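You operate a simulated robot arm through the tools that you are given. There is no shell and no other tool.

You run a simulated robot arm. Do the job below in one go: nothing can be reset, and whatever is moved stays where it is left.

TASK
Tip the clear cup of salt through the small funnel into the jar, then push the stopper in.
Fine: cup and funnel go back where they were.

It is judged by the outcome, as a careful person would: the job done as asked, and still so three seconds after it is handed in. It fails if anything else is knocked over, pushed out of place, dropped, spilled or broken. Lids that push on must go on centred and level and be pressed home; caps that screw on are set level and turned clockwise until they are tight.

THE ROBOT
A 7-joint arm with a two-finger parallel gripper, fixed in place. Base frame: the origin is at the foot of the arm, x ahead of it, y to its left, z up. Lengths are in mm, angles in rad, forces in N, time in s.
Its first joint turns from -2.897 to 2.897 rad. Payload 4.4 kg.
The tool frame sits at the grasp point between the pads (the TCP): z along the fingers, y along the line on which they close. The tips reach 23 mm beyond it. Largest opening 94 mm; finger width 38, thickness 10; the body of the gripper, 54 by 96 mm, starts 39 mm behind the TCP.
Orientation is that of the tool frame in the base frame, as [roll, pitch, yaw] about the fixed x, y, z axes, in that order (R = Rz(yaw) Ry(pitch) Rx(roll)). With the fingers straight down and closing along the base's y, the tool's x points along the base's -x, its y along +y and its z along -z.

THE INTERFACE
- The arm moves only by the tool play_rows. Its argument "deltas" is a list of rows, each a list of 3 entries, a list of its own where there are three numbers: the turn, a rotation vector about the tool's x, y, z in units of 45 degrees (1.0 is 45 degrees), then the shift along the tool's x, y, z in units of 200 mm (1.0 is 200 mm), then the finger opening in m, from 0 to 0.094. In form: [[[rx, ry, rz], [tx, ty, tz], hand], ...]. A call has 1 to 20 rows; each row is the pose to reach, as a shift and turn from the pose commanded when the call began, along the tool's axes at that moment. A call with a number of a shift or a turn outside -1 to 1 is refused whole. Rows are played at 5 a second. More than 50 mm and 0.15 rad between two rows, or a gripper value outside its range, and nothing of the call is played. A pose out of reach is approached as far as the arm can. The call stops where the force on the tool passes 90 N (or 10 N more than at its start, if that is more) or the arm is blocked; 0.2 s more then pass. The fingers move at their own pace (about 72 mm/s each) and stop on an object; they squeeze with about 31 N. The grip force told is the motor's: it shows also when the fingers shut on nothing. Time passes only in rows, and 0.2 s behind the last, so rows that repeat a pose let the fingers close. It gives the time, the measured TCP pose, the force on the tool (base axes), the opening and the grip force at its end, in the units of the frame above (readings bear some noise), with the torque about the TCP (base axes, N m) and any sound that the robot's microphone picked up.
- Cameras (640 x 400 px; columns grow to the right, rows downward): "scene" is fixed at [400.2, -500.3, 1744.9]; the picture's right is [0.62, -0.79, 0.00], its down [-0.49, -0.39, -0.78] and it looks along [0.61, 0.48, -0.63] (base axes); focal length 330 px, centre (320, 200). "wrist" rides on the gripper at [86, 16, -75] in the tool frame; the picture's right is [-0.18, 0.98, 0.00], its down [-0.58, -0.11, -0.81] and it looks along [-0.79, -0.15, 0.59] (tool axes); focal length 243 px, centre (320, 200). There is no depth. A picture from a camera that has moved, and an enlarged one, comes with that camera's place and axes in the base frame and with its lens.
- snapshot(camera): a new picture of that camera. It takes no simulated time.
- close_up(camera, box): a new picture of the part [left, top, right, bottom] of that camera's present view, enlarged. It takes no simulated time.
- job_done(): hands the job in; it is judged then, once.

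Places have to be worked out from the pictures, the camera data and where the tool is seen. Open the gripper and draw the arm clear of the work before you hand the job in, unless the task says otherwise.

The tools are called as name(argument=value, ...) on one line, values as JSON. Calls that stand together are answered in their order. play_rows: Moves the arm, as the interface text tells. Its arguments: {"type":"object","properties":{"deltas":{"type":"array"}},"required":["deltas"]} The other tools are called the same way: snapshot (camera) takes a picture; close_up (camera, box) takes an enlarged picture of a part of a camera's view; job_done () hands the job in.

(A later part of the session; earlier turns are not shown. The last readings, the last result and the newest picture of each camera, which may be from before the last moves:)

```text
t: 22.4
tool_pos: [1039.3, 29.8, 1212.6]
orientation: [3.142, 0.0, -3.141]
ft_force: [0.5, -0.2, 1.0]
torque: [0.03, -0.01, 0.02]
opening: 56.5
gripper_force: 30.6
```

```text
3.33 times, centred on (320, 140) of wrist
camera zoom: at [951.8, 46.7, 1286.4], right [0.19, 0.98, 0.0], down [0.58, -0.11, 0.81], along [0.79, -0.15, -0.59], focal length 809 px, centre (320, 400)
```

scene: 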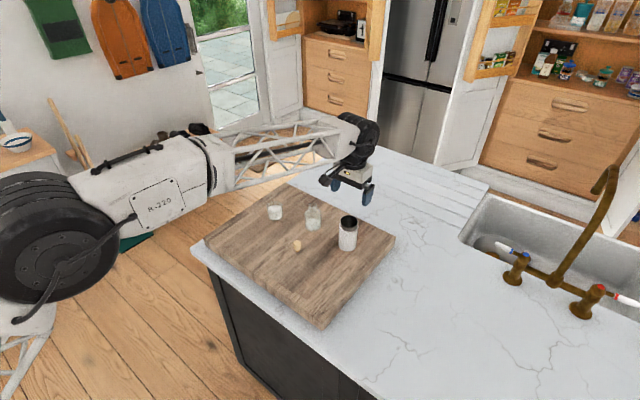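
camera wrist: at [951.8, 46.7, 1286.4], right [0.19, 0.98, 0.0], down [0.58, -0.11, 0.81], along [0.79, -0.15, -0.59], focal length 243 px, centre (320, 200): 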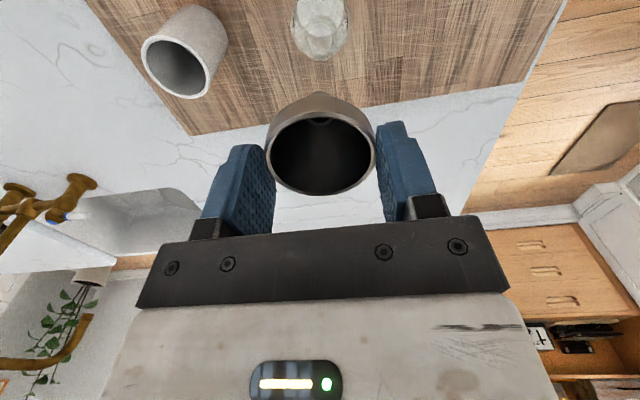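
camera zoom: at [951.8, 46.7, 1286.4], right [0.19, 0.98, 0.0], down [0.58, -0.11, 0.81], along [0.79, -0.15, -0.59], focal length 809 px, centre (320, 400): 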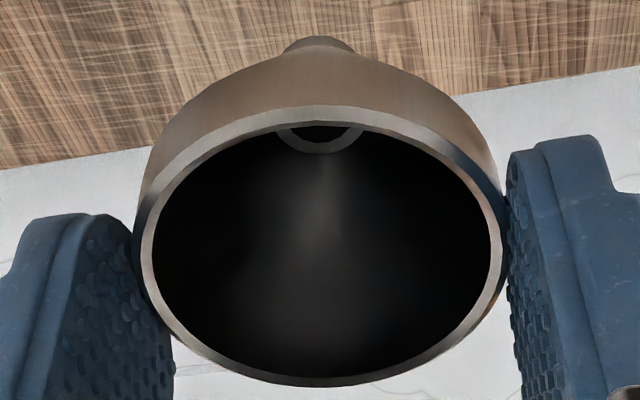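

The wrist and scene rays disagree by a few mm on the jar's x. Comparing the spout with the neck directly suggests shifting about (-3,+1) mm. I'll lower 45 mm with that shift, leaving the spout still about 30 mm above the neck, and compare again.

play_rows(deltas=[[[0, 0, 0], [0.005, 0.002, 0.05], 0.05], [[0, 0, 0], [0.01, 0.004, 0.12], 0.05], [[0, 0, 0], [0.015, 0.005, 0.18], 0.05], [[0, 0, 0], [0.015, 0.005, 0.225], 0.05], [[0, 0, 0], [0.015, 0.005, 0.225], 0.05]])

snapshot(camera="wrist")

close_up(camera="wrist", box=[280, 30, 360, 130])

close_up(camera="scene", box=[290, 175, 340, 225])

```text
t: 23.6
tool_pos: [1036.7, 31.7, 1166.5]
orientation: [3.141, 0.001, 3.14]
ft_force: [-0.4, 0.7, -1.2]
torque: [0.0, 0.0, 0.02]
opening: 56.7
gripper_force: 31.2
```

```text
taken
camera wrist: at [949.5, 48.1, 1241.0], right [0.19, 0.98, 0.0], down [0.58, -0.11, 0.81], along [0.79, -0.15, -0.59], focal length 243 px, centre (320, 200)
```

wrist: 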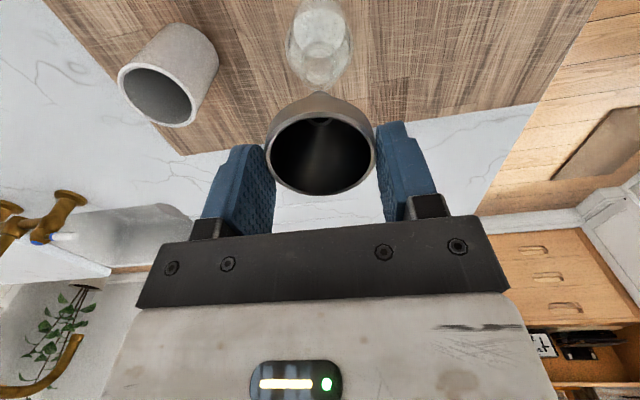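

```text
4.00 times, centred on (320, 80) of wrist
camera zoom: at [949.5, 48.1, 1241.0], right [0.19, 0.98, 0.0], down [0.58, -0.11, 0.81], along [0.79, -0.15, -0.59], focal length 970 px, centre (320, 680)
```

zoom: 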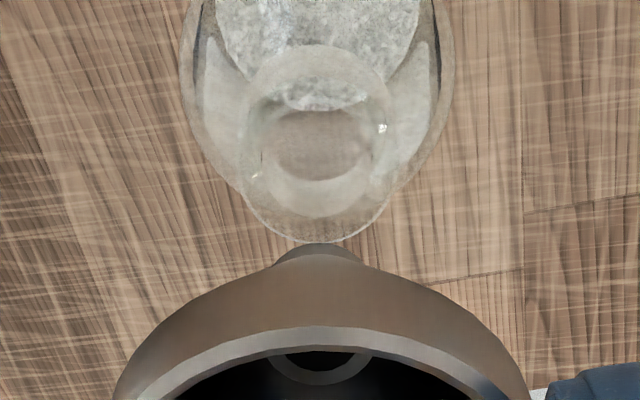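

```text
8.00 times, centred on (315, 200) of scene
camera zoom: at [400.2, -500.3, 1744.9], right [0.62, -0.79, 0.0], down [-0.49, -0.39, -0.78], along [0.61, 0.48, -0.63], focal length 2642 px, centre (360, 200)
```

zoom: 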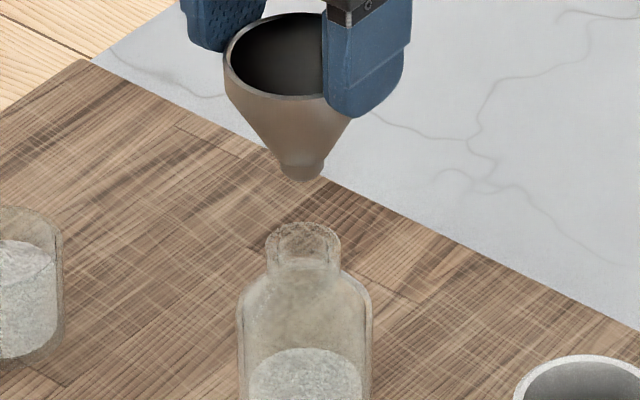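

The spout and neck now line up in both views: 302 against 303 px in the scene, 318 against 318 px in the wrist. The spout bottom is about 40 mm above the neck, so I'll go down 33 mm and check again.

play_rows(deltas=[[[0, 0, 0], [0, 0, 0.04], 0.05], [[0, 0, 0], [0, 0, 0.09], 0.05], [[0, 0, 0], [0, 0, 0.14], 0.05], [[0, 0, 0], [0, 0, 0.165], 0.05], [[0, 0, 0], [0, 0, 0.165], 0.05]])

close_up(camera="wrist", box=[280, 50, 360, 130])

close_up(camera="scene", box=[300, 185, 330, 215])

```text
t: 24.8
tool_pos: [1036.1, 31.3, 1133.4]
orientation: [3.141, 0.0, 3.14]
ft_force: [1.5, 0.1, 0.2]
torque: [0.0, 0.02, 0.02]
opening: 56.4
gripper_force: 30.8
```

```text
5.00 times, centred on (320, 90) of wrist
camera zoom: at [949.6, 48.3, 1207.0], right [0.19, 0.98, 0.0], down [0.58, -0.11, 0.81], along [0.79, -0.15, -0.59], focal length 1213 px, centre (320, 750)
```

zoom: 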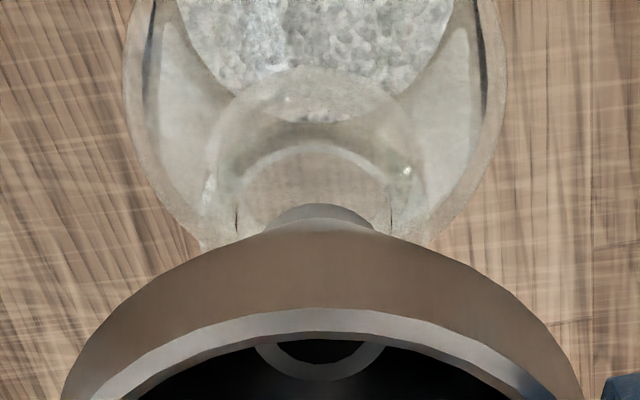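

```text
13.33 times, centred on (315, 200) of scene
camera zoom: at [400.2, -500.3, 1744.9], right [0.62, -0.79, 0.0], down [-0.49, -0.39, -0.78], along [0.61, 0.48, -0.63], focal length 4404 px, centre (387, 200)
```

zoom: 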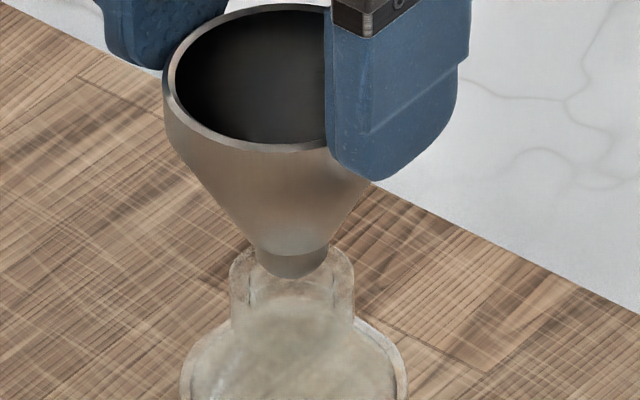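

The spout is centred over the neck within about 0.7 mm and about 8 mm above it. I'll nudge (-0.7,-0.6) mm and lower slowly into the neck.

play_rows(deltas=[[[0, 0, 0], [0.0035, -0.003, 0.02], 0.05], [[0, 0, 0], [0.0035, -0.003, 0.035], 0.05], [[0, 0, 0], [0.0035, -0.003, 0.05], 0.05], [[0, 0, 0], [0.0035, -0.003, 0.065], 0.05], [[0, 0, 0], [0.0035, -0.003, 0.075], 0.05], [[0, 0, 0], [0.0035, -0.003, 0.075], 0.05]])

close_up(camera="wrist", box=[280, 50, 360, 130])

close_up(camera="scene", box=[300, 190, 330, 220])

```text
t: 26.2
tool_pos: [1035.8, 30.4, 1118.4]
orientation: [3.141, 0.0, 3.138]
ft_force: [0.2, -0.9, -0.7]
torque: [0.01, 0.01, 0.0]
opening: 56.3
gripper_force: 31.0
```

```text
5.00 times, centred on (320, 90) of wrist
camera zoom: at [948.4, 47.3, 1192.4], right [0.19, 0.98, 0.0], down [0.58, -0.11, 0.81], along [0.79, -0.15, -0.59], focal length 1213 px, centre (320, 750)
```

zoom: 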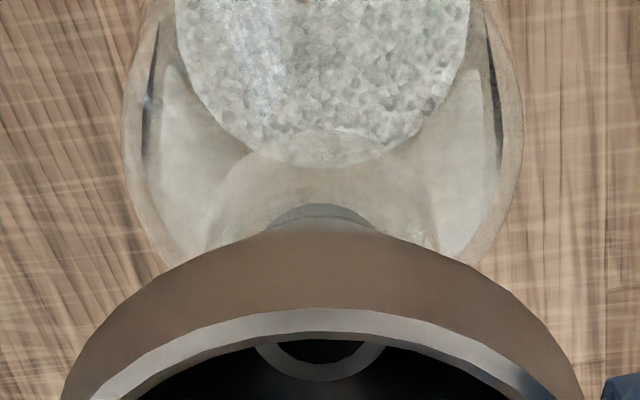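

```text
13.33 times, centred on (315, 205) of scene
camera zoom: at [400.2, -500.3, 1744.9], right [0.62, -0.79, 0.0], down [-0.49, -0.39, -0.78], along [0.61, 0.48, -0.63], focal length 4404 px, centre (387, 133)
```

zoom: 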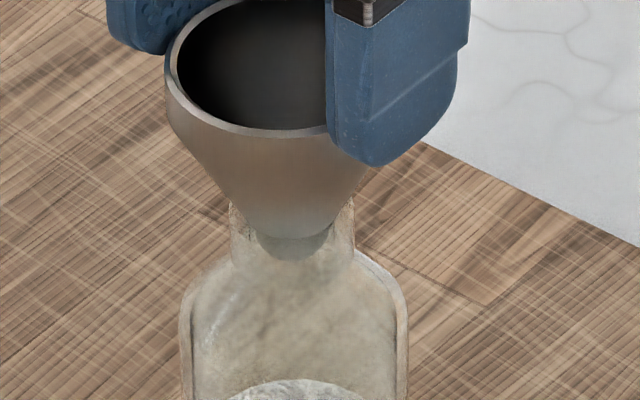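

The spout is now inside the neck with no contact force. I'll keep lowering in small steps and watch for seating.

play_rows(deltas=[[[0, 0, 0], [0, 0, 0.006], 0.05], [[0, 0, 0], [0, 0, 0.012], 0.05], [[0, 0, 0], [0, 0, 0.018], 0.05], [[0, 0, 0], [0, 0, 0.018], 0.05]])

close_up(camera="scene", box=[300, 190, 330, 220])

```text
t: 27.2
tool_pos: [1036.8, 31.7, 1117.0]
orientation: [-3.141, 0.003, 3.141]
ft_force: [2.3, -1.6, 25.1]
torque: [-0.12, -0.17, -0.1]
opening: 57.0
gripper_force: 31.2
```

```text
13.33 times, centred on (315, 205) of scene
camera zoom: at [400.2, -500.3, 1744.9], right [0.62, -0.79, 0.0], down [-0.49, -0.39, -0.78], along [0.61, 0.48, -0.63], focal length 4404 px, centre (387, 133)
```

zoom: 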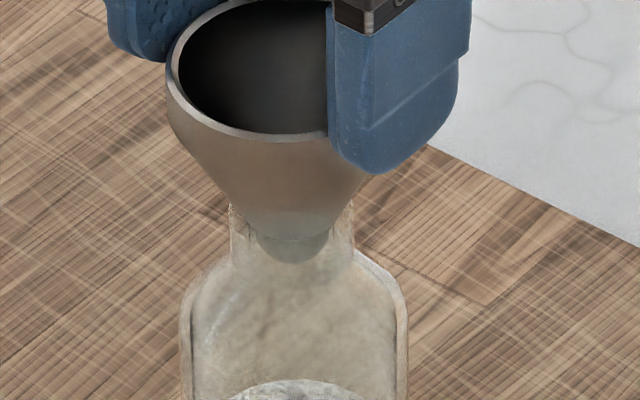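

A 25 N contact with little torque shows the cone has seated on the neck. I'll ease off about 2 mm, then open the fingers to release it.

play_rows(deltas=[[[0, 0, 0], [0, 0, -0.008], 0.05], [[0, 0, 0], [0, 0, -0.009], 0.05]])

play_rows(deltas=[[[0, 0, 0], [0, 0, 0], 0.06], [[0, 0, 0], [0, 0, 0], 0.068], [[0, 0, 0], [0, 0, 0], 0.08], [[0, 0, 0], [0, 0, 0], 0.09]])

close_up(camera="wrist", box=[240, 50, 400, 200])

close_up(camera="scene", box=[290, 180, 340, 240])

```text
t: 27.8
tool_pos: [1036.7, 32.2, 1115.8]
orientation: [-3.141, 0.001, 3.138]
ft_force: [1.3, -5.2, 16.8]
torque: [-0.33, -0.1, -0.03]
opening: 56.2
gripper_force: 30.9
```

```text
t: 28.8
tool_pos: [1036.6, 32.0, 1115.9]
orientation: [-3.14, 0.001, 3.14]
ft_force: [0.0, -0.1, -0.5]
torque: [0.02, 0.03, 0.0]
opening: 90.2
gripper_force: 0.1
```

```text
2.67 times, centred on (320, 125) of wrist
camera zoom: at [948.8, 47.9, 1190.3], right [0.19, 0.98, 0.0], down [0.58, -0.11, 0.81], along [0.79, -0.15, -0.59], focal length 647 px, centre (320, 400)
```

zoom: 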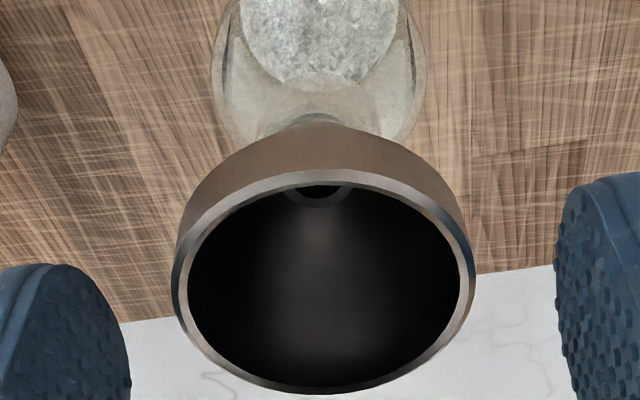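

```text
6.67 times, centred on (315, 210) of scene
camera zoom: at [400.2, -500.3, 1744.9], right [0.62, -0.79, 0.0], down [-0.49, -0.39, -0.78], along [0.61, 0.48, -0.63], focal length 2202 px, centre (353, 133)
```

zoom: 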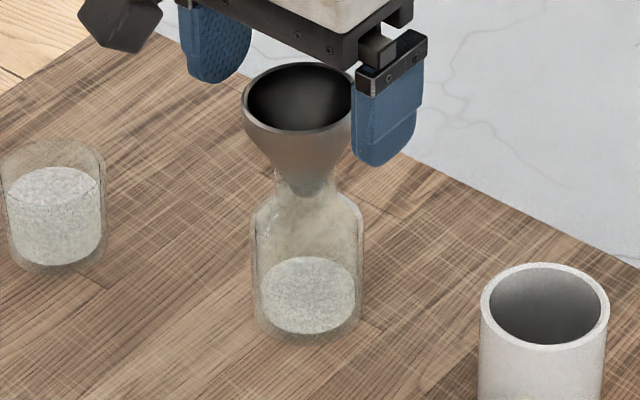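

The funnel is standing in the jar neck, rim centre ≈(1034.5,32.3,1104). I'll raise straight up to clear it before going to look at the cup.

play_rows(deltas=[[[0, 0, 0], [0, 0, -0.03], 0.094], [[0, 0, 0], [0, 0, -0.12], 0.094], [[0, 0, 0], [0, 0, -0.26], 0.094], [[0, 0, 0], [0, 0, -0.42], 0.094], [[0, 0, 0], [0, 0, -0.58], 0.094], [[0, 0, 0], [0.15, 0.12, -0.58], 0.094], [[0, 0, 0], [0.3, 0.27, -0.58], 0.094], [[0, 0, 0], [0.43, 0.42, -0.58], 0.094], [[0, 0, 0], [0.43, 0.55, -0.56], 0.094], [[0, 0, 0], [0.43, 0.65, -0.5], 0.094], [[0, 0, 0], [0.43, 0.65, -0.5], 0.094]])

snapshot(camera="wrist")

close_up(camera="scene", box=[290, 180, 340, 240])

```text
t: 31.2
tool_pos: [948.9, 163.7, 1218.1]
orientation: [-3.141, 0.0, 3.14]
ft_force: [-0.7, 0.0, -0.4]
torque: [0.0, 0.0, -0.03]
opening: 94.0
gripper_force: 0.0
```

```text
taken
camera wrist: at [861.7, 179.1, 1292.1], right [0.19, 0.98, 0.0], down [0.58, -0.11, 0.81], along [0.79, -0.15, -0.59], focal length 243 px, centre (320, 200)
```

wrist: 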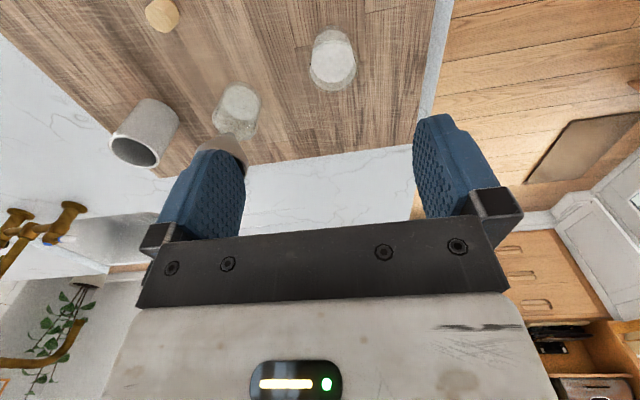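

```text
6.67 times, centred on (315, 210) of scene
camera zoom: at [400.2, -500.3, 1744.9], right [0.62, -0.79, 0.0], down [-0.49, -0.39, -0.78], along [0.61, 0.48, -0.63], focal length 2202 px, centre (353, 133)
```

zoom: 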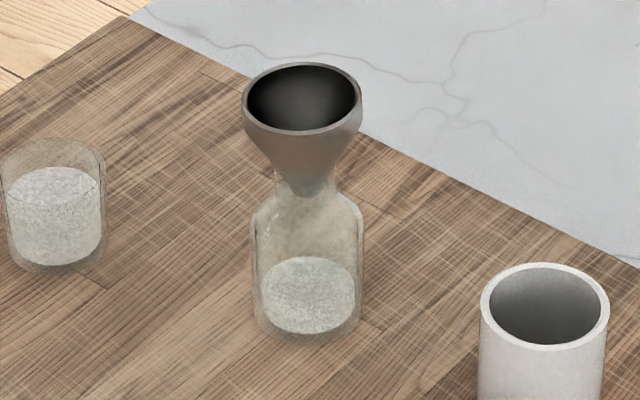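

The funnel stands nearly upright on the jar. I'll zoom the wrist camera on the cup, the funnel top and the stopper.

close_up(camera="wrist", box=[295, 15, 375, 105])

close_up(camera="wrist", box=[130, 0, 200, 40])

close_up(camera="wrist", box=[170, 70, 280, 170])

close_up(camera="scene", box=[260, 195, 295, 230])

```text
4.44 times, centred on (335, 60) of wrist
camera zoom: at [861.7, 179.1, 1292.1], right [0.19, 0.98, 0.0], down [0.58, -0.11, 0.81], along [0.79, -0.15, -0.59], focal length 1078 px, centre (253, 822)
```

zoom: 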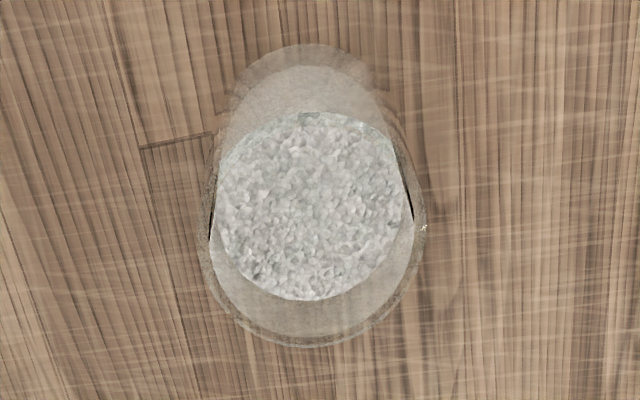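

```text
9.14 times, centred on (165, 20) of wrist
camera zoom: at [861.7, 179.1, 1292.1], right [0.19, 0.98, 0.0], down [0.58, -0.11, 0.81], along [0.79, -0.15, -0.59], focal length 2218 px, centre (1737, 1846)
```

zoom: 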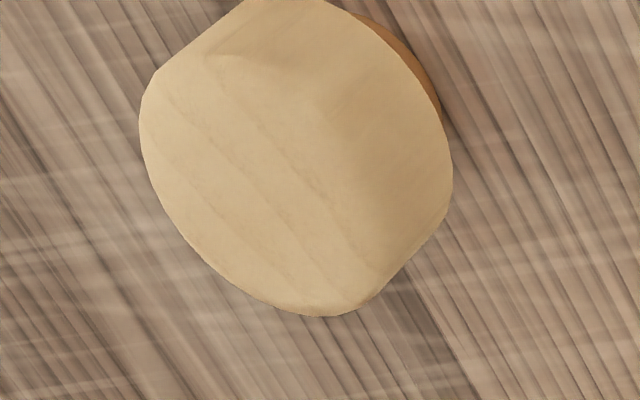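

```text
4.00 times, centred on (225, 120) of wrist
camera zoom: at [861.7, 179.1, 1292.1], right [0.19, 0.98, 0.0], down [0.58, -0.11, 0.81], along [0.79, -0.15, -0.59], focal length 970 px, centre (700, 520)
```

zoom: 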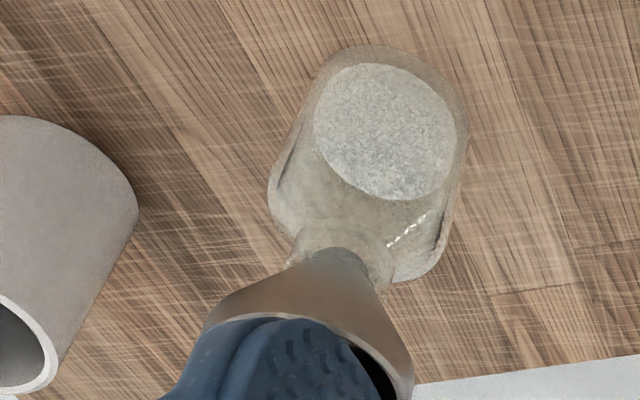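

```text
11.43 times, centred on (278, 212) of scene
camera zoom: at [400.2, -500.3, 1744.9], right [0.62, -0.79, 0.0], down [-0.49, -0.39, -0.78], along [0.61, 0.48, -0.63], focal length 3774 px, centre (806, 57)
```

zoom: 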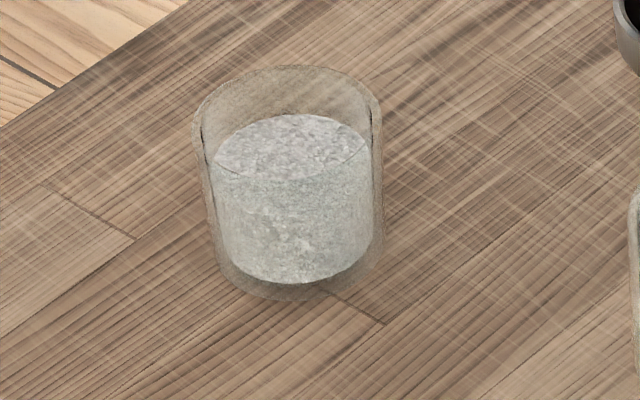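

The cup stands at about (992.5,169), rim z≈1015.5, board top z≈968, and it tapers slightly from about 56 to 50 mm. For the pour I'll use a grip tilted 65° from vertical with the camera on top and heading 30° left. I'm starting the 150° wrist roll here, well clear of everything.

play_rows(deltas=[[[0, 0, 0.167], [0, 0, 0], 0.094], [[0, 0, 0.333], [0, 0, 0], 0.094], [[0, 0, 0.5], [0, 0, 0], 0.094], [[0, 0, 0.667], [0, 0, 0], 0.094], [[0, 0, 0.833], [0, 0, 0], 0.094], [[0, 0, 1.0], [0, 0, 0], 0.094]])

play_rows(deltas=[[[0, 0, 0.167], [0, 0, 0], 0.094], [[0, 0, 0.333], [0, 0, 0], 0.094], [[0, 0, 0.5], [0, 0, 0], 0.094], [[0, 0, 0.667], [0, 0, 0], 0.094], [[0, 0, 0.833], [0, 0, 0], 0.094], [[0, 0, 1.0], [0, 0, 0], 0.094]])

play_rows(deltas=[[[0, 0, 0.167], [0, 0, 0], 0.094], [[0, 0, 0.333], [0, 0, 0], 0.094], [[0, 0, 0.5], [0, 0, 0], 0.094], [[0, 0, 0.667], [0, 0, 0], 0.094], [[0, 0, 0.833], [0, 0, 0], 0.094], [[0, 0, 1.0], [0, 0, 0], 0.094]])

play_rows(deltas=[[[0, 0, 0.167], [0, 0, 0], 0.094], [[0, 0, 0.333], [0, 0, 0], 0.094], [[0, 0, 0.333], [0, 0, 0], 0.094]])

```text
t: 32.6
tool_pos: [948.9, 161.4, 1216.4]
orientation: [3.141, 0.0, 2.353]
ft_force: [-0.5, -0.1, 0.8]
torque: [-0.03, -0.03, -0.01]
opening: 94.0
gripper_force: 0.0
```

```text
t: 34.0
tool_pos: [950.4, 162.1, 1215.8]
orientation: [-3.14, 0.0, 1.568]
ft_force: [0.2, -0.7, -0.5]
torque: [-0.01, 0.02, 0.05]
opening: 94.0
gripper_force: 0.0
```

```text
t: 35.4
tool_pos: [949.6, 161.7, 1215.9]
orientation: [3.141, 0.0, 0.781]
ft_force: [0.3, 0.6, -0.5]
torque: [0.01, -0.03, -0.02]
opening: 94.1
gripper_force: 0.0
```

```text
t: 36.2
tool_pos: [949.5, 161.6, 1215.6]
orientation: [-3.141, 0.0, 0.519]
ft_force: [-0.2, 0.6, -0.3]
torque: [-0.02, -0.02, 0.0]
opening: 94.1
gripper_force: 0.0
```

The wrist is at yaw 0.52. Now I'll tilt the tool 65° forward about its closing axis, in two calls.

play_rows(deltas=[[[0, 0.167, 0], [0, 0, 0], 0.094], [[0, 0.333, 0], [0, 0, 0], 0.094], [[0, 0.5, 0], [0, 0, 0], 0.094], [[0, 0.667, 0], [0, 0, 0], 0.094], [[0, 0.833, 0], [0, 0, 0], 0.094], [[0, 1.0, 0], [0, 0, 0], 0.094]])

play_rows(deltas=[[[0, 0.15, 0], [0, 0, 0], 0.094], [[0, 0.3, 0], [0, 0, 0], 0.094], [[0, 0.444, 0], [0, 0, 0], 0.094], [[0, 0.444, 0], [0, 0, 0], 0.094]])

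snapshot(camera="scene")

snapshot(camera="wrist")

```text
t: 37.6
tool_pos: [949.6, 162.4, 1216.2]
orientation: [3.141, -0.789, 0.522]
ft_force: [0.6, 0.2, 0.0]
torque: [-0.01, 0.01, 0.02]
opening: 94.1
gripper_force: 0.0
```

```text
t: 38.6
tool_pos: [949.0, 161.6, 1216.6]
orientation: [-3.141, -1.134, 0.524]
ft_force: [-0.6, 0.5, 0.7]
torque: [0.03, -0.01, -0.02]
opening: 94.0
gripper_force: 0.0
```

```text
taken
```

scene: 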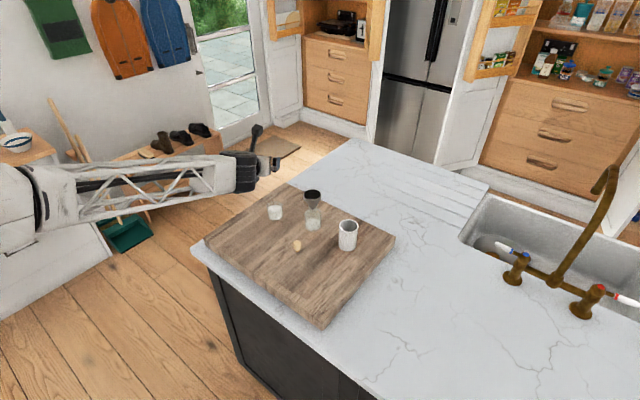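

```text
taken
camera wrist: at [930.1, 132.2, 1326.1], right [0.42, -0.89, -0.17], down [-0.9, -0.39, -0.19], along [0.1, 0.23, -0.97], focal length 243 px, centre (320, 200)
```

wrist: 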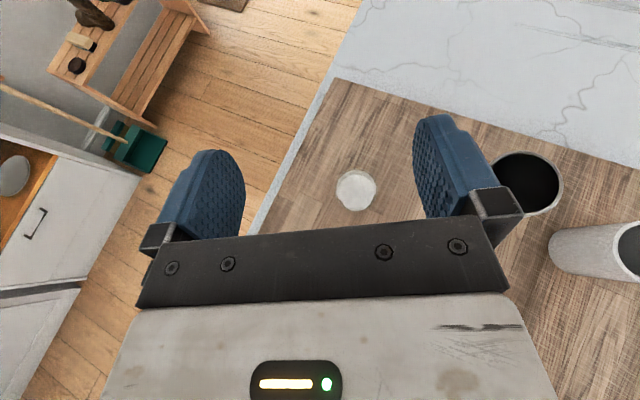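

The pose is reached and the camera now looks almost straight down. I'll zoom on the cup and the funnel for precise centres.

close_up(camera="wrist", box=[320, 160, 390, 225])

close_up(camera="wrist", box=[480, 140, 580, 230])

```text
6.15 times, centred on (355, 192) of wrist
camera zoom: at [930.1, 132.2, 1326.1], right [0.42, -0.89, -0.17], down [-0.9, -0.39, -0.19], along [0.1, 0.23, -0.97], focal length 1493 px, centre (105, 246)
```

zoom: 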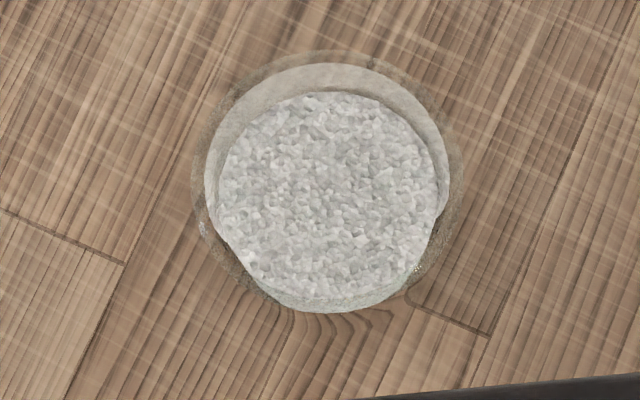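

```text
4.44 times, centred on (530, 185) of wrist
camera zoom: at [930.1, 132.2, 1326.1], right [0.42, -0.89, -0.17], down [-0.9, -0.39, -0.19], along [0.1, 0.23, -0.97], focal length 1078 px, centre (-613, 267)
```

zoom: 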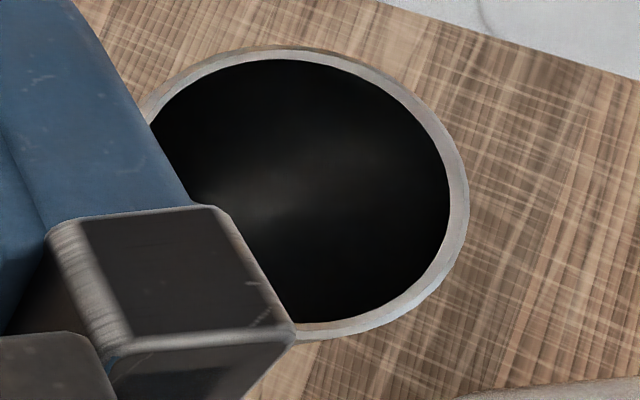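

The cup rim centre comes out at (993,168) and the funnel near (1035,32). I'll move to a stand-off 120 mm back along the tool axis from the grasp point.

play_rows(deltas=[[[0, 0, 0], [-0.15, 0.014, 0.008], 0.094], [[0, 0, 0], [-0.33, 0.03, 0.018], 0.094], [[0, 0, 0], [-0.53, 0.048, 0.03], 0.094], [[0, 0, 0], [-0.72, 0.065, 0.04], 0.094], [[0, 0, 0], [-0.86, 0.078, 0.048], 0.094], [[0, 0, 0], [-0.908, 0.082, 0.05], 0.094], [[0, 0, 0], [-0.908, 0.082, 0.05], 0.094]])

snapshot(camera="scene")

snapshot(camera="wrist")

```text
t: 40.2
tool_pos: [900.9, 112.9, 1047.1]
orientation: [3.14, -1.134, 0.523]
ft_force: [0.3, -0.5, -0.1]
torque: [-0.02, 0.01, 0.0]
opening: 93.9
gripper_force: 0.0
```

```text
taken
```

scene: 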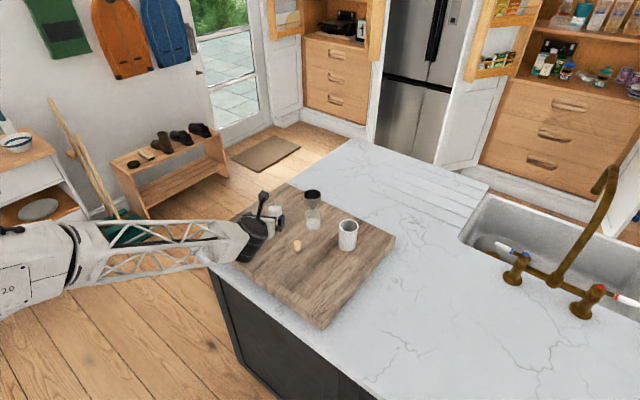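

```text
taken
camera wrist: at [880.8, 83.1, 1156.3], right [0.42, -0.89, -0.17], down [-0.9, -0.39, -0.19], along [0.1, 0.23, -0.97], focal length 243 px, centre (320, 200)
```

wrist: 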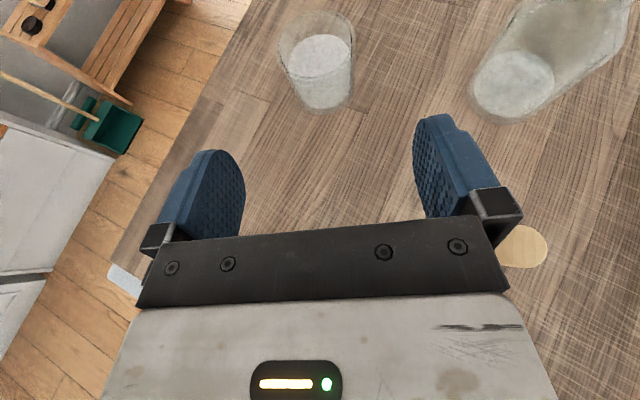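

I'll check the wrist's clearance over the board in the scene view, and the cup's alignment with the fingers in the wrist view.

close_up(camera="scene", box=[200, 175, 340, 285])

close_up(camera="wrist", box=[260, 0, 380, 120])

```text
3.64 times, centred on (270, 230) of scene
camera zoom: at [400.2, -500.3, 1744.9], right [0.62, -0.79, 0.0], down [-0.49, -0.39, -0.78], along [0.61, 0.48, -0.63], focal length 1201 px, centre (502, 91)
```

zoom: 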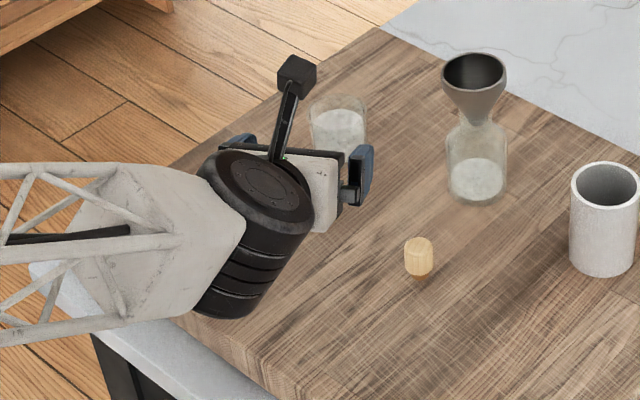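

```text
3.33 times, centred on (320, 60) of wrist
camera zoom: at [880.8, 83.1, 1156.3], right [0.42, -0.89, -0.17], down [-0.9, -0.39, -0.19], along [0.1, 0.23, -0.97], focal length 809 px, centre (320, 667)
```

zoom: 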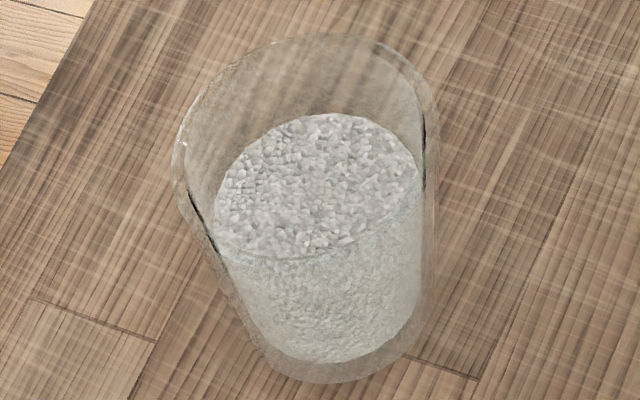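

The cup is centred between the fingers within about 1 mm, and the wrist housing should stay about 40 mm above the board. I'll advance 90 mm along the tool axis and recheck.

play_rows(deltas=[[[0, 0, 0], [0, 0, 0.1], 0.094], [[0, 0, 0], [0, 0, 0.2], 0.094], [[0, 0, 0], [0, 0, 0.3], 0.094], [[0, 0, 0], [0, 0, 0.4], 0.094], [[0, 0, 0], [0, 0, 0.45], 0.094], [[0, 0, 0], [0, 0, 0.45], 0.094]])

snapshot(camera="wrist")

close_up(camera="scene", box=[215, 175, 325, 275])

```text
t: 41.6
tool_pos: [970.5, 153.6, 1010.2]
orientation: [-3.141, -1.134, 0.524]
ft_force: [0.3, 0.0, -0.2]
torque: [-0.02, 0.01, -0.01]
opening: 93.7
gripper_force: 0.0
```

```text
taken
camera wrist: at [951.3, 124.3, 1119.3], right [0.42, -0.89, -0.17], down [-0.9, -0.39, -0.19], along [0.1, 0.23, -0.97], focal length 243 px, centre (320, 200)
```

wrist: 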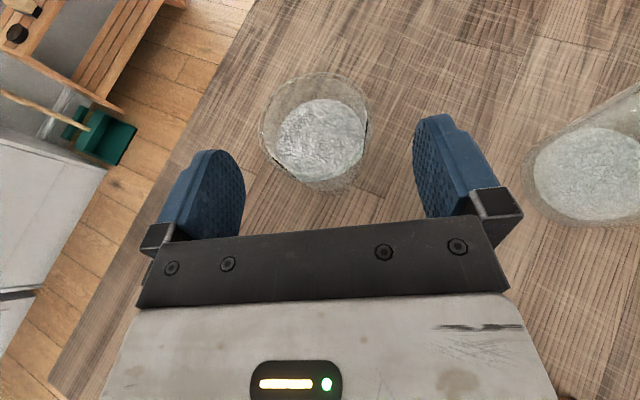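

```text
4.00 times, centred on (270, 225) of scene
camera zoom: at [400.2, -500.3, 1744.9], right [0.62, -0.79, 0.0], down [-0.49, -0.39, -0.78], along [0.61, 0.48, -0.63], focal length 1321 px, centre (520, 100)
```

zoom: 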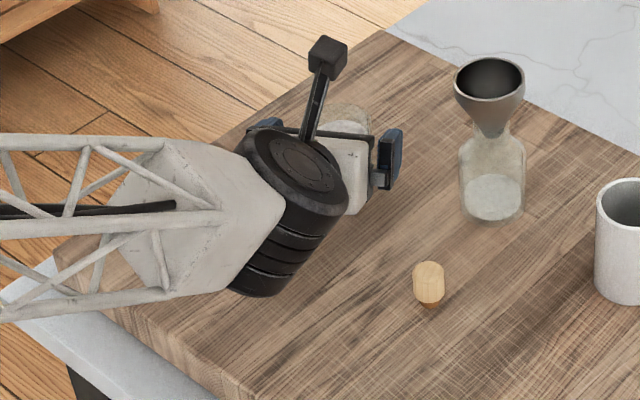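

Still no contact. I'll zoom on the cup from this distance to fine-tune the final approach.

close_up(camera="wrist", box=[240, 60, 440, 200])

close_up(camera="scene", box=[270, 195, 320, 235])

```text
2.86 times, centred on (340, 130) of wrist
camera zoom: at [951.3, 124.3, 1119.3], right [0.42, -0.89, -0.17], down [-0.9, -0.39, -0.19], along [0.1, 0.23, -0.97], focal length 693 px, centre (263, 400)
```

zoom: 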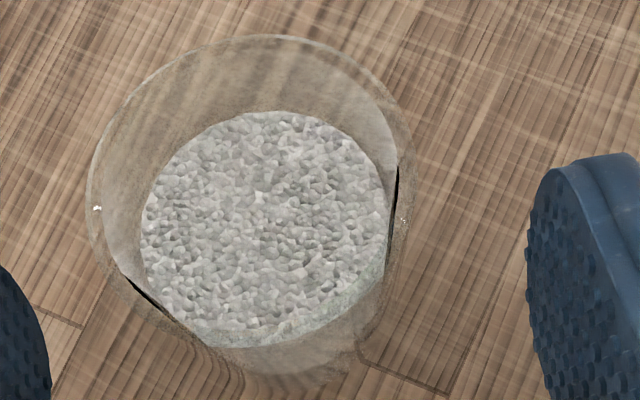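

```text
10.00 times, centred on (295, 215) of scene
camera zoom: at [400.2, -500.3, 1744.9], right [0.62, -0.79, 0.0], down [-0.49, -0.39, -0.78], along [0.61, 0.48, -0.63], focal length 3303 px, centre (570, 50)
```

zoom: 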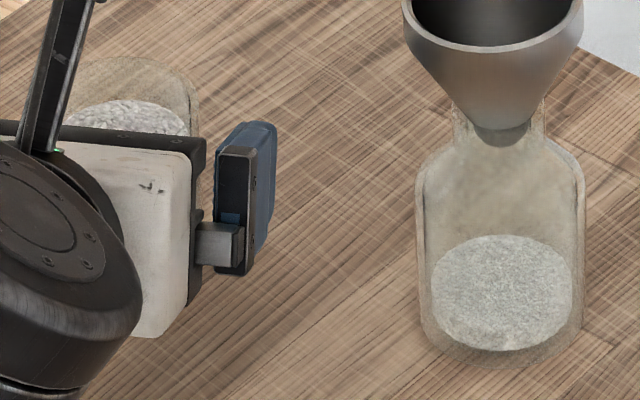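

Centring is good: the cup axis is at (993,167) with 28.5 mm still to advance. I'll finish the approach slowly and 2 mm lower, then read the force.

play_rows(deltas=[[[0, 0, 0], [-0.003, 0, 0.04], 0.094], [[0, 0, 0], [-0.005, 0, 0.08], 0.094], [[0, 0, 0], [-0.008, 0, 0.12], 0.094], [[0, 0, 0], [-0.01, 0, 0.142], 0.094], [[0, 0, 0], [-0.01, 0, 0.142], 0.094]])

snapshot(camera="wrist")

close_up(camera="scene", box=[260, 185, 310, 235])

```text
t: 42.8
tool_pos: [992.4, 167.6, 996.5]
orientation: [3.14, -1.133, 0.524]
ft_force: [0.3, -0.5, -0.3]
torque: [-0.03, 0.0, -0.03]
opening: 94.1
gripper_force: 0.2
```

```text
taken
camera wrist: at [973.1, 137.2, 1105.5], right [0.42, -0.89, -0.17], down [-0.9, -0.39, -0.19], along [0.1, 0.23, -0.97], focal length 243 px, centre (320, 200)
```

wrist: 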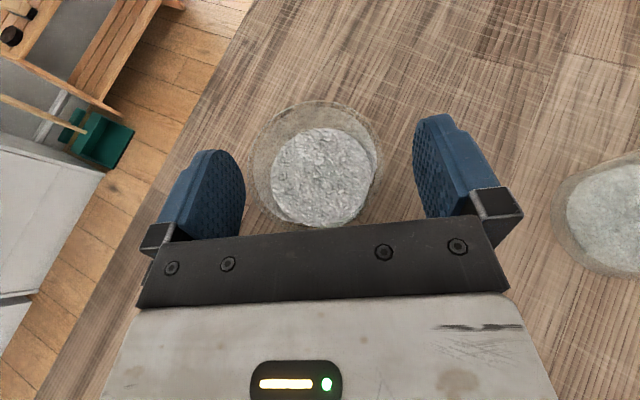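

```text
8.00 times, centred on (285, 210) of scene
camera zoom: at [400.2, -500.3, 1744.9], right [0.62, -0.79, 0.0], down [-0.49, -0.39, -0.78], along [0.61, 0.48, -0.63], focal length 2642 px, centre (600, 120)
```

zoom: 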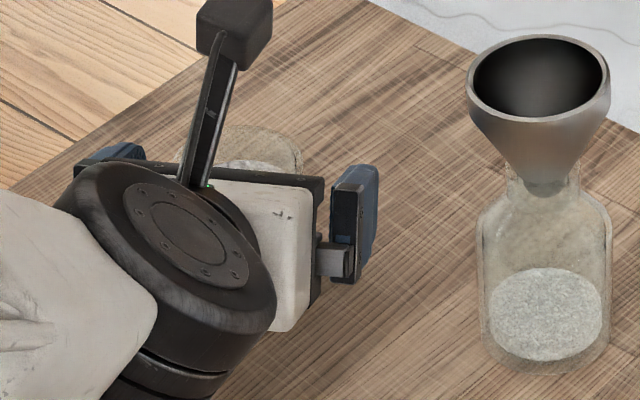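

The cup sits between the fingers and there's no contact with the board. I'll close the fingers gradually onto it.

play_rows(deltas=[[[0, 0, 0], [0, 0, 0], 0.08], [[0, 0, 0], [0, 0, 0], 0.07], [[0, 0, 0], [0, 0, 0], 0.064], [[0, 0, 0], [0, 0, 0], 0.06], [[0, 0, 0], [0, 0, 0], 0.057], [[0, 0, 0], [0, 0, 0], 0.054], [[0, 0, 0], [0, 0, 0], 0.05], [[0, 0, 0], [0, 0, 0], 0.045], [[0, 0, 0], [0, 0, 0], 0.045]])

snapshot(camera="wrist")

close_up(camera="scene", box=[260, 185, 310, 235])

```text
t: 44.8
tool_pos: [993.1, 166.8, 994.6]
orientation: [3.14, -1.134, 0.524]
ft_force: [-0.9, -0.5, 0.8]
torque: [-0.04, -0.01, -0.01]
opening: 55.9
gripper_force: 31.0
```

```text
taken
camera wrist: at [973.0, 137.1, 1105.5], right [0.42, -0.89, -0.17], down [-0.9, -0.39, -0.19], along [0.1, 0.23, -0.97], focal length 243 px, centre (320, 200)
```

wrist: 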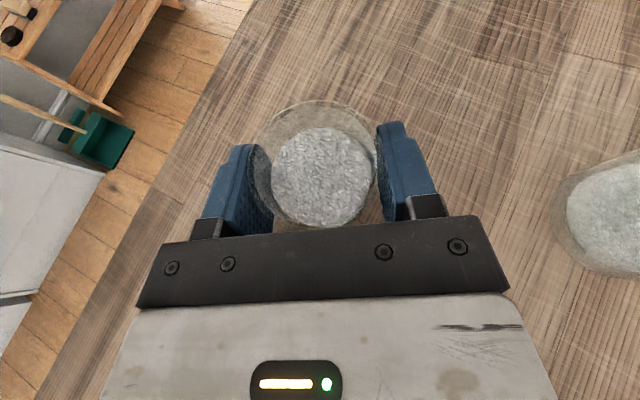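

```text
8.00 times, centred on (285, 210) of scene
camera zoom: at [400.2, -500.3, 1744.9], right [0.62, -0.79, 0.0], down [-0.49, -0.39, -0.78], along [0.61, 0.48, -0.63], focal length 2642 px, centre (600, 120)
```

zoom: 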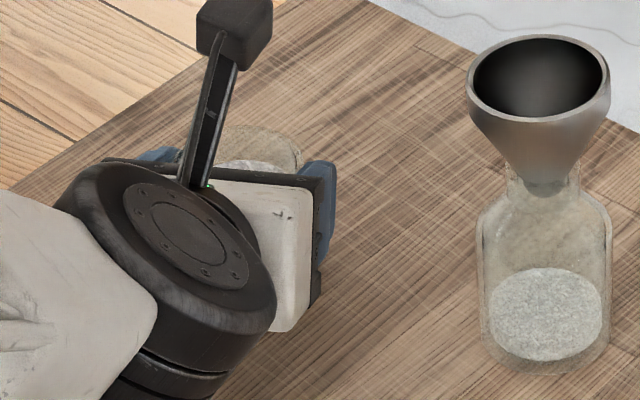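

The cup is gripped at 55.9 mm opening. I'll lift it straight up slowly, keeping it upright.

play_rows(deltas=[[[0, 0, 0], [0.0227, 0, -0.0106], 0.045], [[0, 0, 0], [0.0544, 0, -0.0254], 0.045], [[0, 0, 0], [0.1042, 0, -0.0486], 0.045], [[0, 0, 0], [0.1722, 0, -0.0803], 0.045], [[0, 0, 0], [0.2719, 0, -0.1268], 0.045], [[0, 0, 0], [0.3852, 0, -0.1796], 0.045], [[0, 0, 0], [0.4985, 0, -0.2324], 0.045], [[0, 0, 0], [0.6118, 0, -0.2853], 0.045], [[0, 0, 0], [0.7251, 0, -0.3381], 0.045], [[0, 0, 0], [0.8067, 0, -0.3762], 0.045], [[0, 0, 0], [0.834, 0, -0.3889], 0.045], [[0, 0, 0], [0.834, 0, -0.3889], 0.045]])

snapshot(camera="wrist")

snapshot(camera="scene")

close_up(camera="scene", box=[230, 140, 330, 240])

```text
t: 47.4
tool_pos: [991.7, 166.4, 1177.7]
orientation: [3.14, -1.134, 0.524]
ft_force: [-0.7, 0.0, -1.4]
torque: [0.0, -0.03, -0.02]
opening: 55.6
gripper_force: 30.9
```

```text
taken
camera wrist: at [972.3, 137.5, 1288.1], right [0.42, -0.89, -0.17], down [-0.9, -0.39, -0.19], along [0.1, 0.23, -0.97], focal length 243 px, centre (320, 200)
```

wrist: 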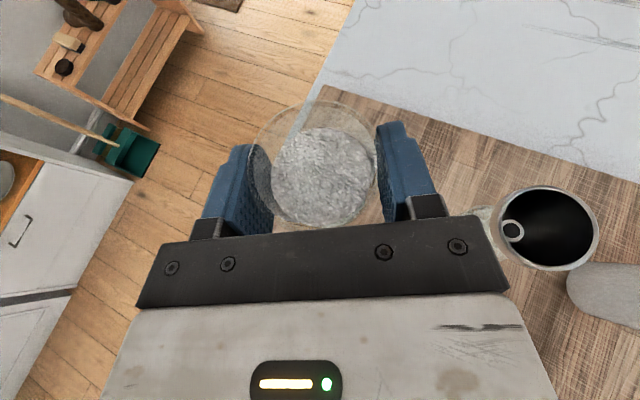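

```text
taken
```

scene: 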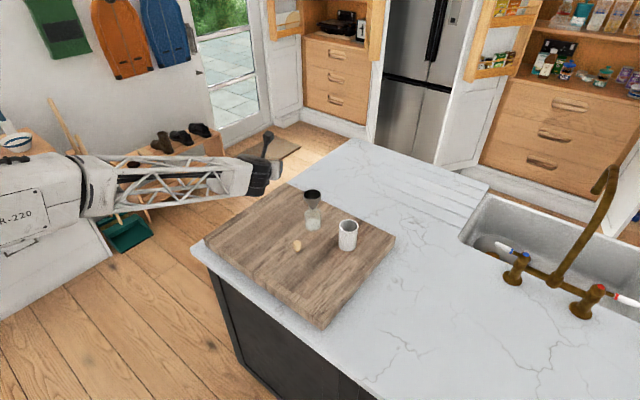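

```text
4.00 times, centred on (280, 190) of scene
camera zoom: at [400.2, -500.3, 1744.9], right [0.62, -0.79, 0.0], down [-0.49, -0.39, -0.78], along [0.61, 0.48, -0.63], focal length 1321 px, centre (480, 240)
```

zoom: 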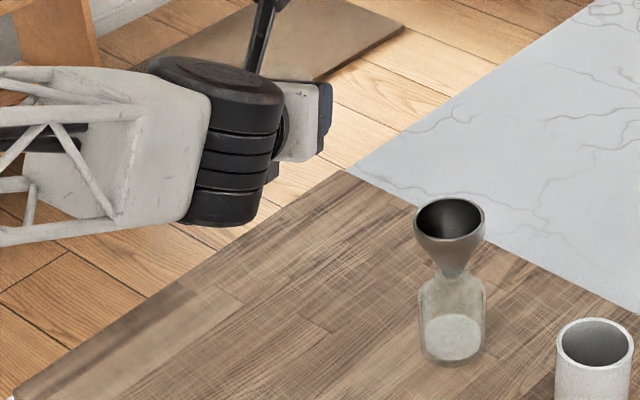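

The cup lifted cleanly and is still upright. I'll zoom on the funnel from here to fix its rim centre before planning the pour.

close_up(camera="wrist", box=[480, 170, 620, 290])

close_up(camera="wrist", box=[240, 80, 400, 240])

```text
3.33 times, centred on (550, 230) of wrist
camera zoom: at [972.3, 137.5, 1288.1], right [0.42, -0.89, -0.17], down [-0.9, -0.39, -0.19], along [0.1, 0.23, -0.97], focal length 809 px, centre (-447, 100)
```

zoom: 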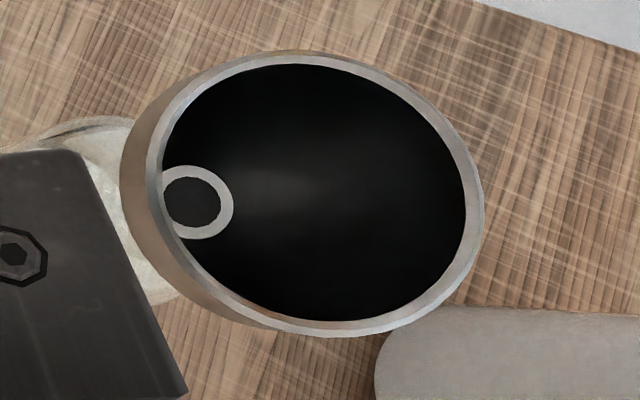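

```text
2.50 times, centred on (320, 160) of wrist
camera zoom: at [972.3, 137.5, 1288.1], right [0.42, -0.89, -0.17], down [-0.9, -0.39, -0.19], along [0.1, 0.23, -0.97], focal length 606 px, centre (320, 300)
```

zoom: 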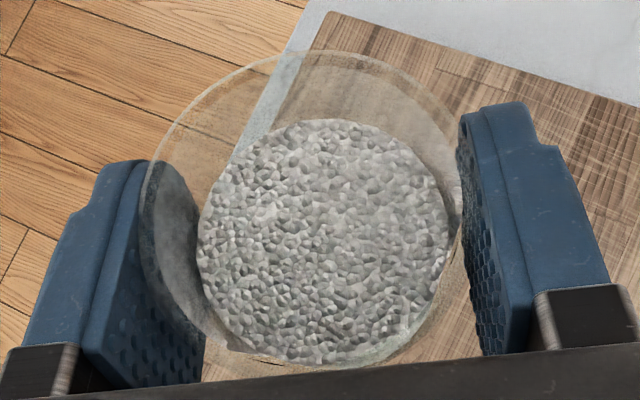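

The funnel rim centre is confirmed at about (1035,32), and the salt surface is about 12 mm below the cup rim. I'll carry the cup level, 45 mm above the funnel, to the pour start on its right-hand side.

play_rows(deltas=[[[0, 0, 0], [-0.003, 0.045, -0.0064], 0.045], [[0, 0, 0], [-0.0091, 0.137, -0.0194], 0.045], [[0, 0, 0], [-0.0166, 0.25, -0.0354], 0.045], [[0, 0, 0], [-0.0242, 0.366, -0.0518], 0.045], [[0, 0, 0], [-0.0318, 0.48, -0.068], 0.045], [[0, 0, 0], [-0.0393, 0.595, -0.0842], 0.045], [[0, 0, 0], [-0.0469, 0.71, -0.1005], 0.045], [[0, 0, 0], [-0.0541, 0.819, -0.1159], 0.045], [[0, 0, 0], [-0.0588, 0.89, -0.126], 0.045], [[0, 0, 0], [-0.0605, 0.915, -0.1295], 0.045], [[0, 0, 0], [-0.0605, 0.915, -0.1295], 0.045]])

snapshot(camera="wrist")

close_up(camera="scene", box=[260, 140, 380, 250])

```text
t: 49.8
tool_pos: [1058.3, -6.6, 1179.8]
orientation: [3.139, -1.133, 0.524]
ft_force: [0.0, 0.7, -1.5]
torque: [0.0, 0.01, 0.0]
opening: 56.1
gripper_force: 30.8
```

```text
taken
camera wrist: at [1038.5, -35.3, 1288.6], right [0.42, -0.89, -0.17], down [-0.9, -0.39, -0.19], along [0.1, 0.23, -0.97], focal length 243 px, centre (320, 200)
```

wrist: 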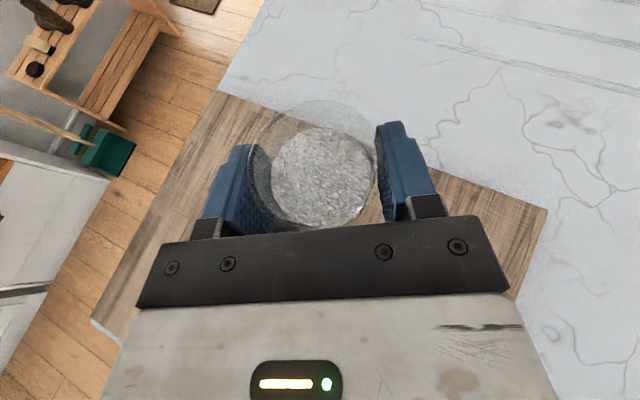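

```text
3.64 times, centred on (320, 195) of scene
camera zoom: at [400.2, -500.3, 1744.9], right [0.62, -0.79, 0.0], down [-0.49, -0.39, -0.78], along [0.61, 0.48, -0.63], focal length 1201 px, centre (320, 218)
```

zoom: 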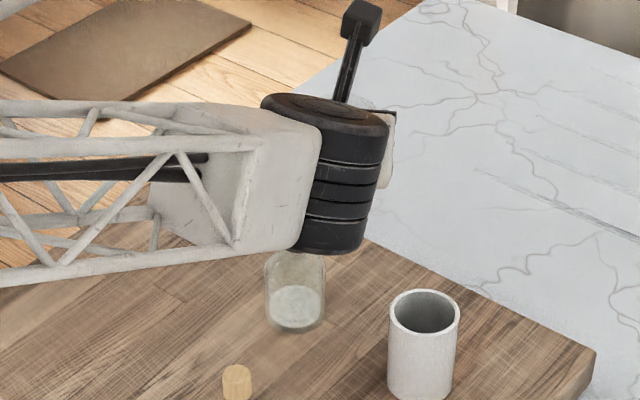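

The cup is in position and level. I'll lower to the pour height, with the fingers just clearing the rim, and roll the first 30° slowly with the lip above the funnel.

play_rows(deltas=[[[0, 0, 0], [-0.03, -0.006, 0.015], 0.045], [[0, 0, 0], [-0.07, -0.014, 0.034], 0.045], [[0, 0, 0], [-0.1, -0.02, 0.049], 0.045], [[0, 0, 0], [-0.1075, -0.0215, 0.053], 0.045], [[0, 0, -0.08], [-0.1075, -0.0215, 0.053], 0.045], [[0, 0, -0.16], [-0.1075, -0.0215, 0.053], 0.045], [[0, 0, -0.25], [-0.1075, -0.0215, 0.053], 0.045], [[0, 0, -0.34], [-0.1075, -0.0215, 0.053], 0.045], [[0, 0, -0.43], [-0.1075, -0.0215, 0.053], 0.045], [[0, 0, -0.52], [-0.1075, -0.0215, 0.053], 0.045], [[0, 0, -0.6], [-0.1075, -0.0215, 0.053], 0.045], [[0, 0, -0.667], [-0.1075, -0.0215, 0.053], 0.045], [[0, 0, -0.667], [-0.1075, -0.0215, 0.053], 0.045]])

snapshot(camera="wrist")

snapshot(camera="scene")

```text
t: 52.6
tool_pos: [1055.8, -1.2, 1154.3]
orientation: [2.32, -0.902, 1.462]
ft_force: [-0.5, -0.2, -2.8]
torque: [-0.02, 0.02, 0.0]
opening: 55.6
gripper_force: 31.1
```

```text
taken
camera wrist: at [1012.9, 7.7, 1262.0], right [0.59, -0.75, 0.3], down [-0.74, -0.65, -0.16], along [0.32, -0.13, -0.94], focal length 243 px, centre (320, 200)
```

wrist: 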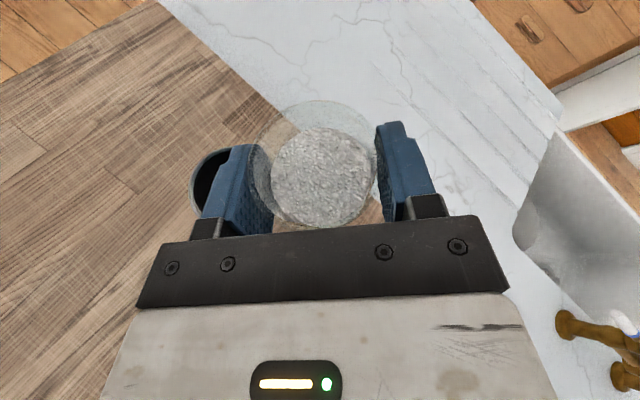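

```text
taken
```

scene: 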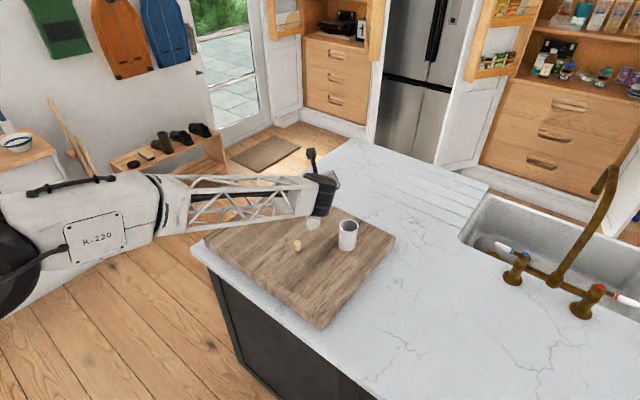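

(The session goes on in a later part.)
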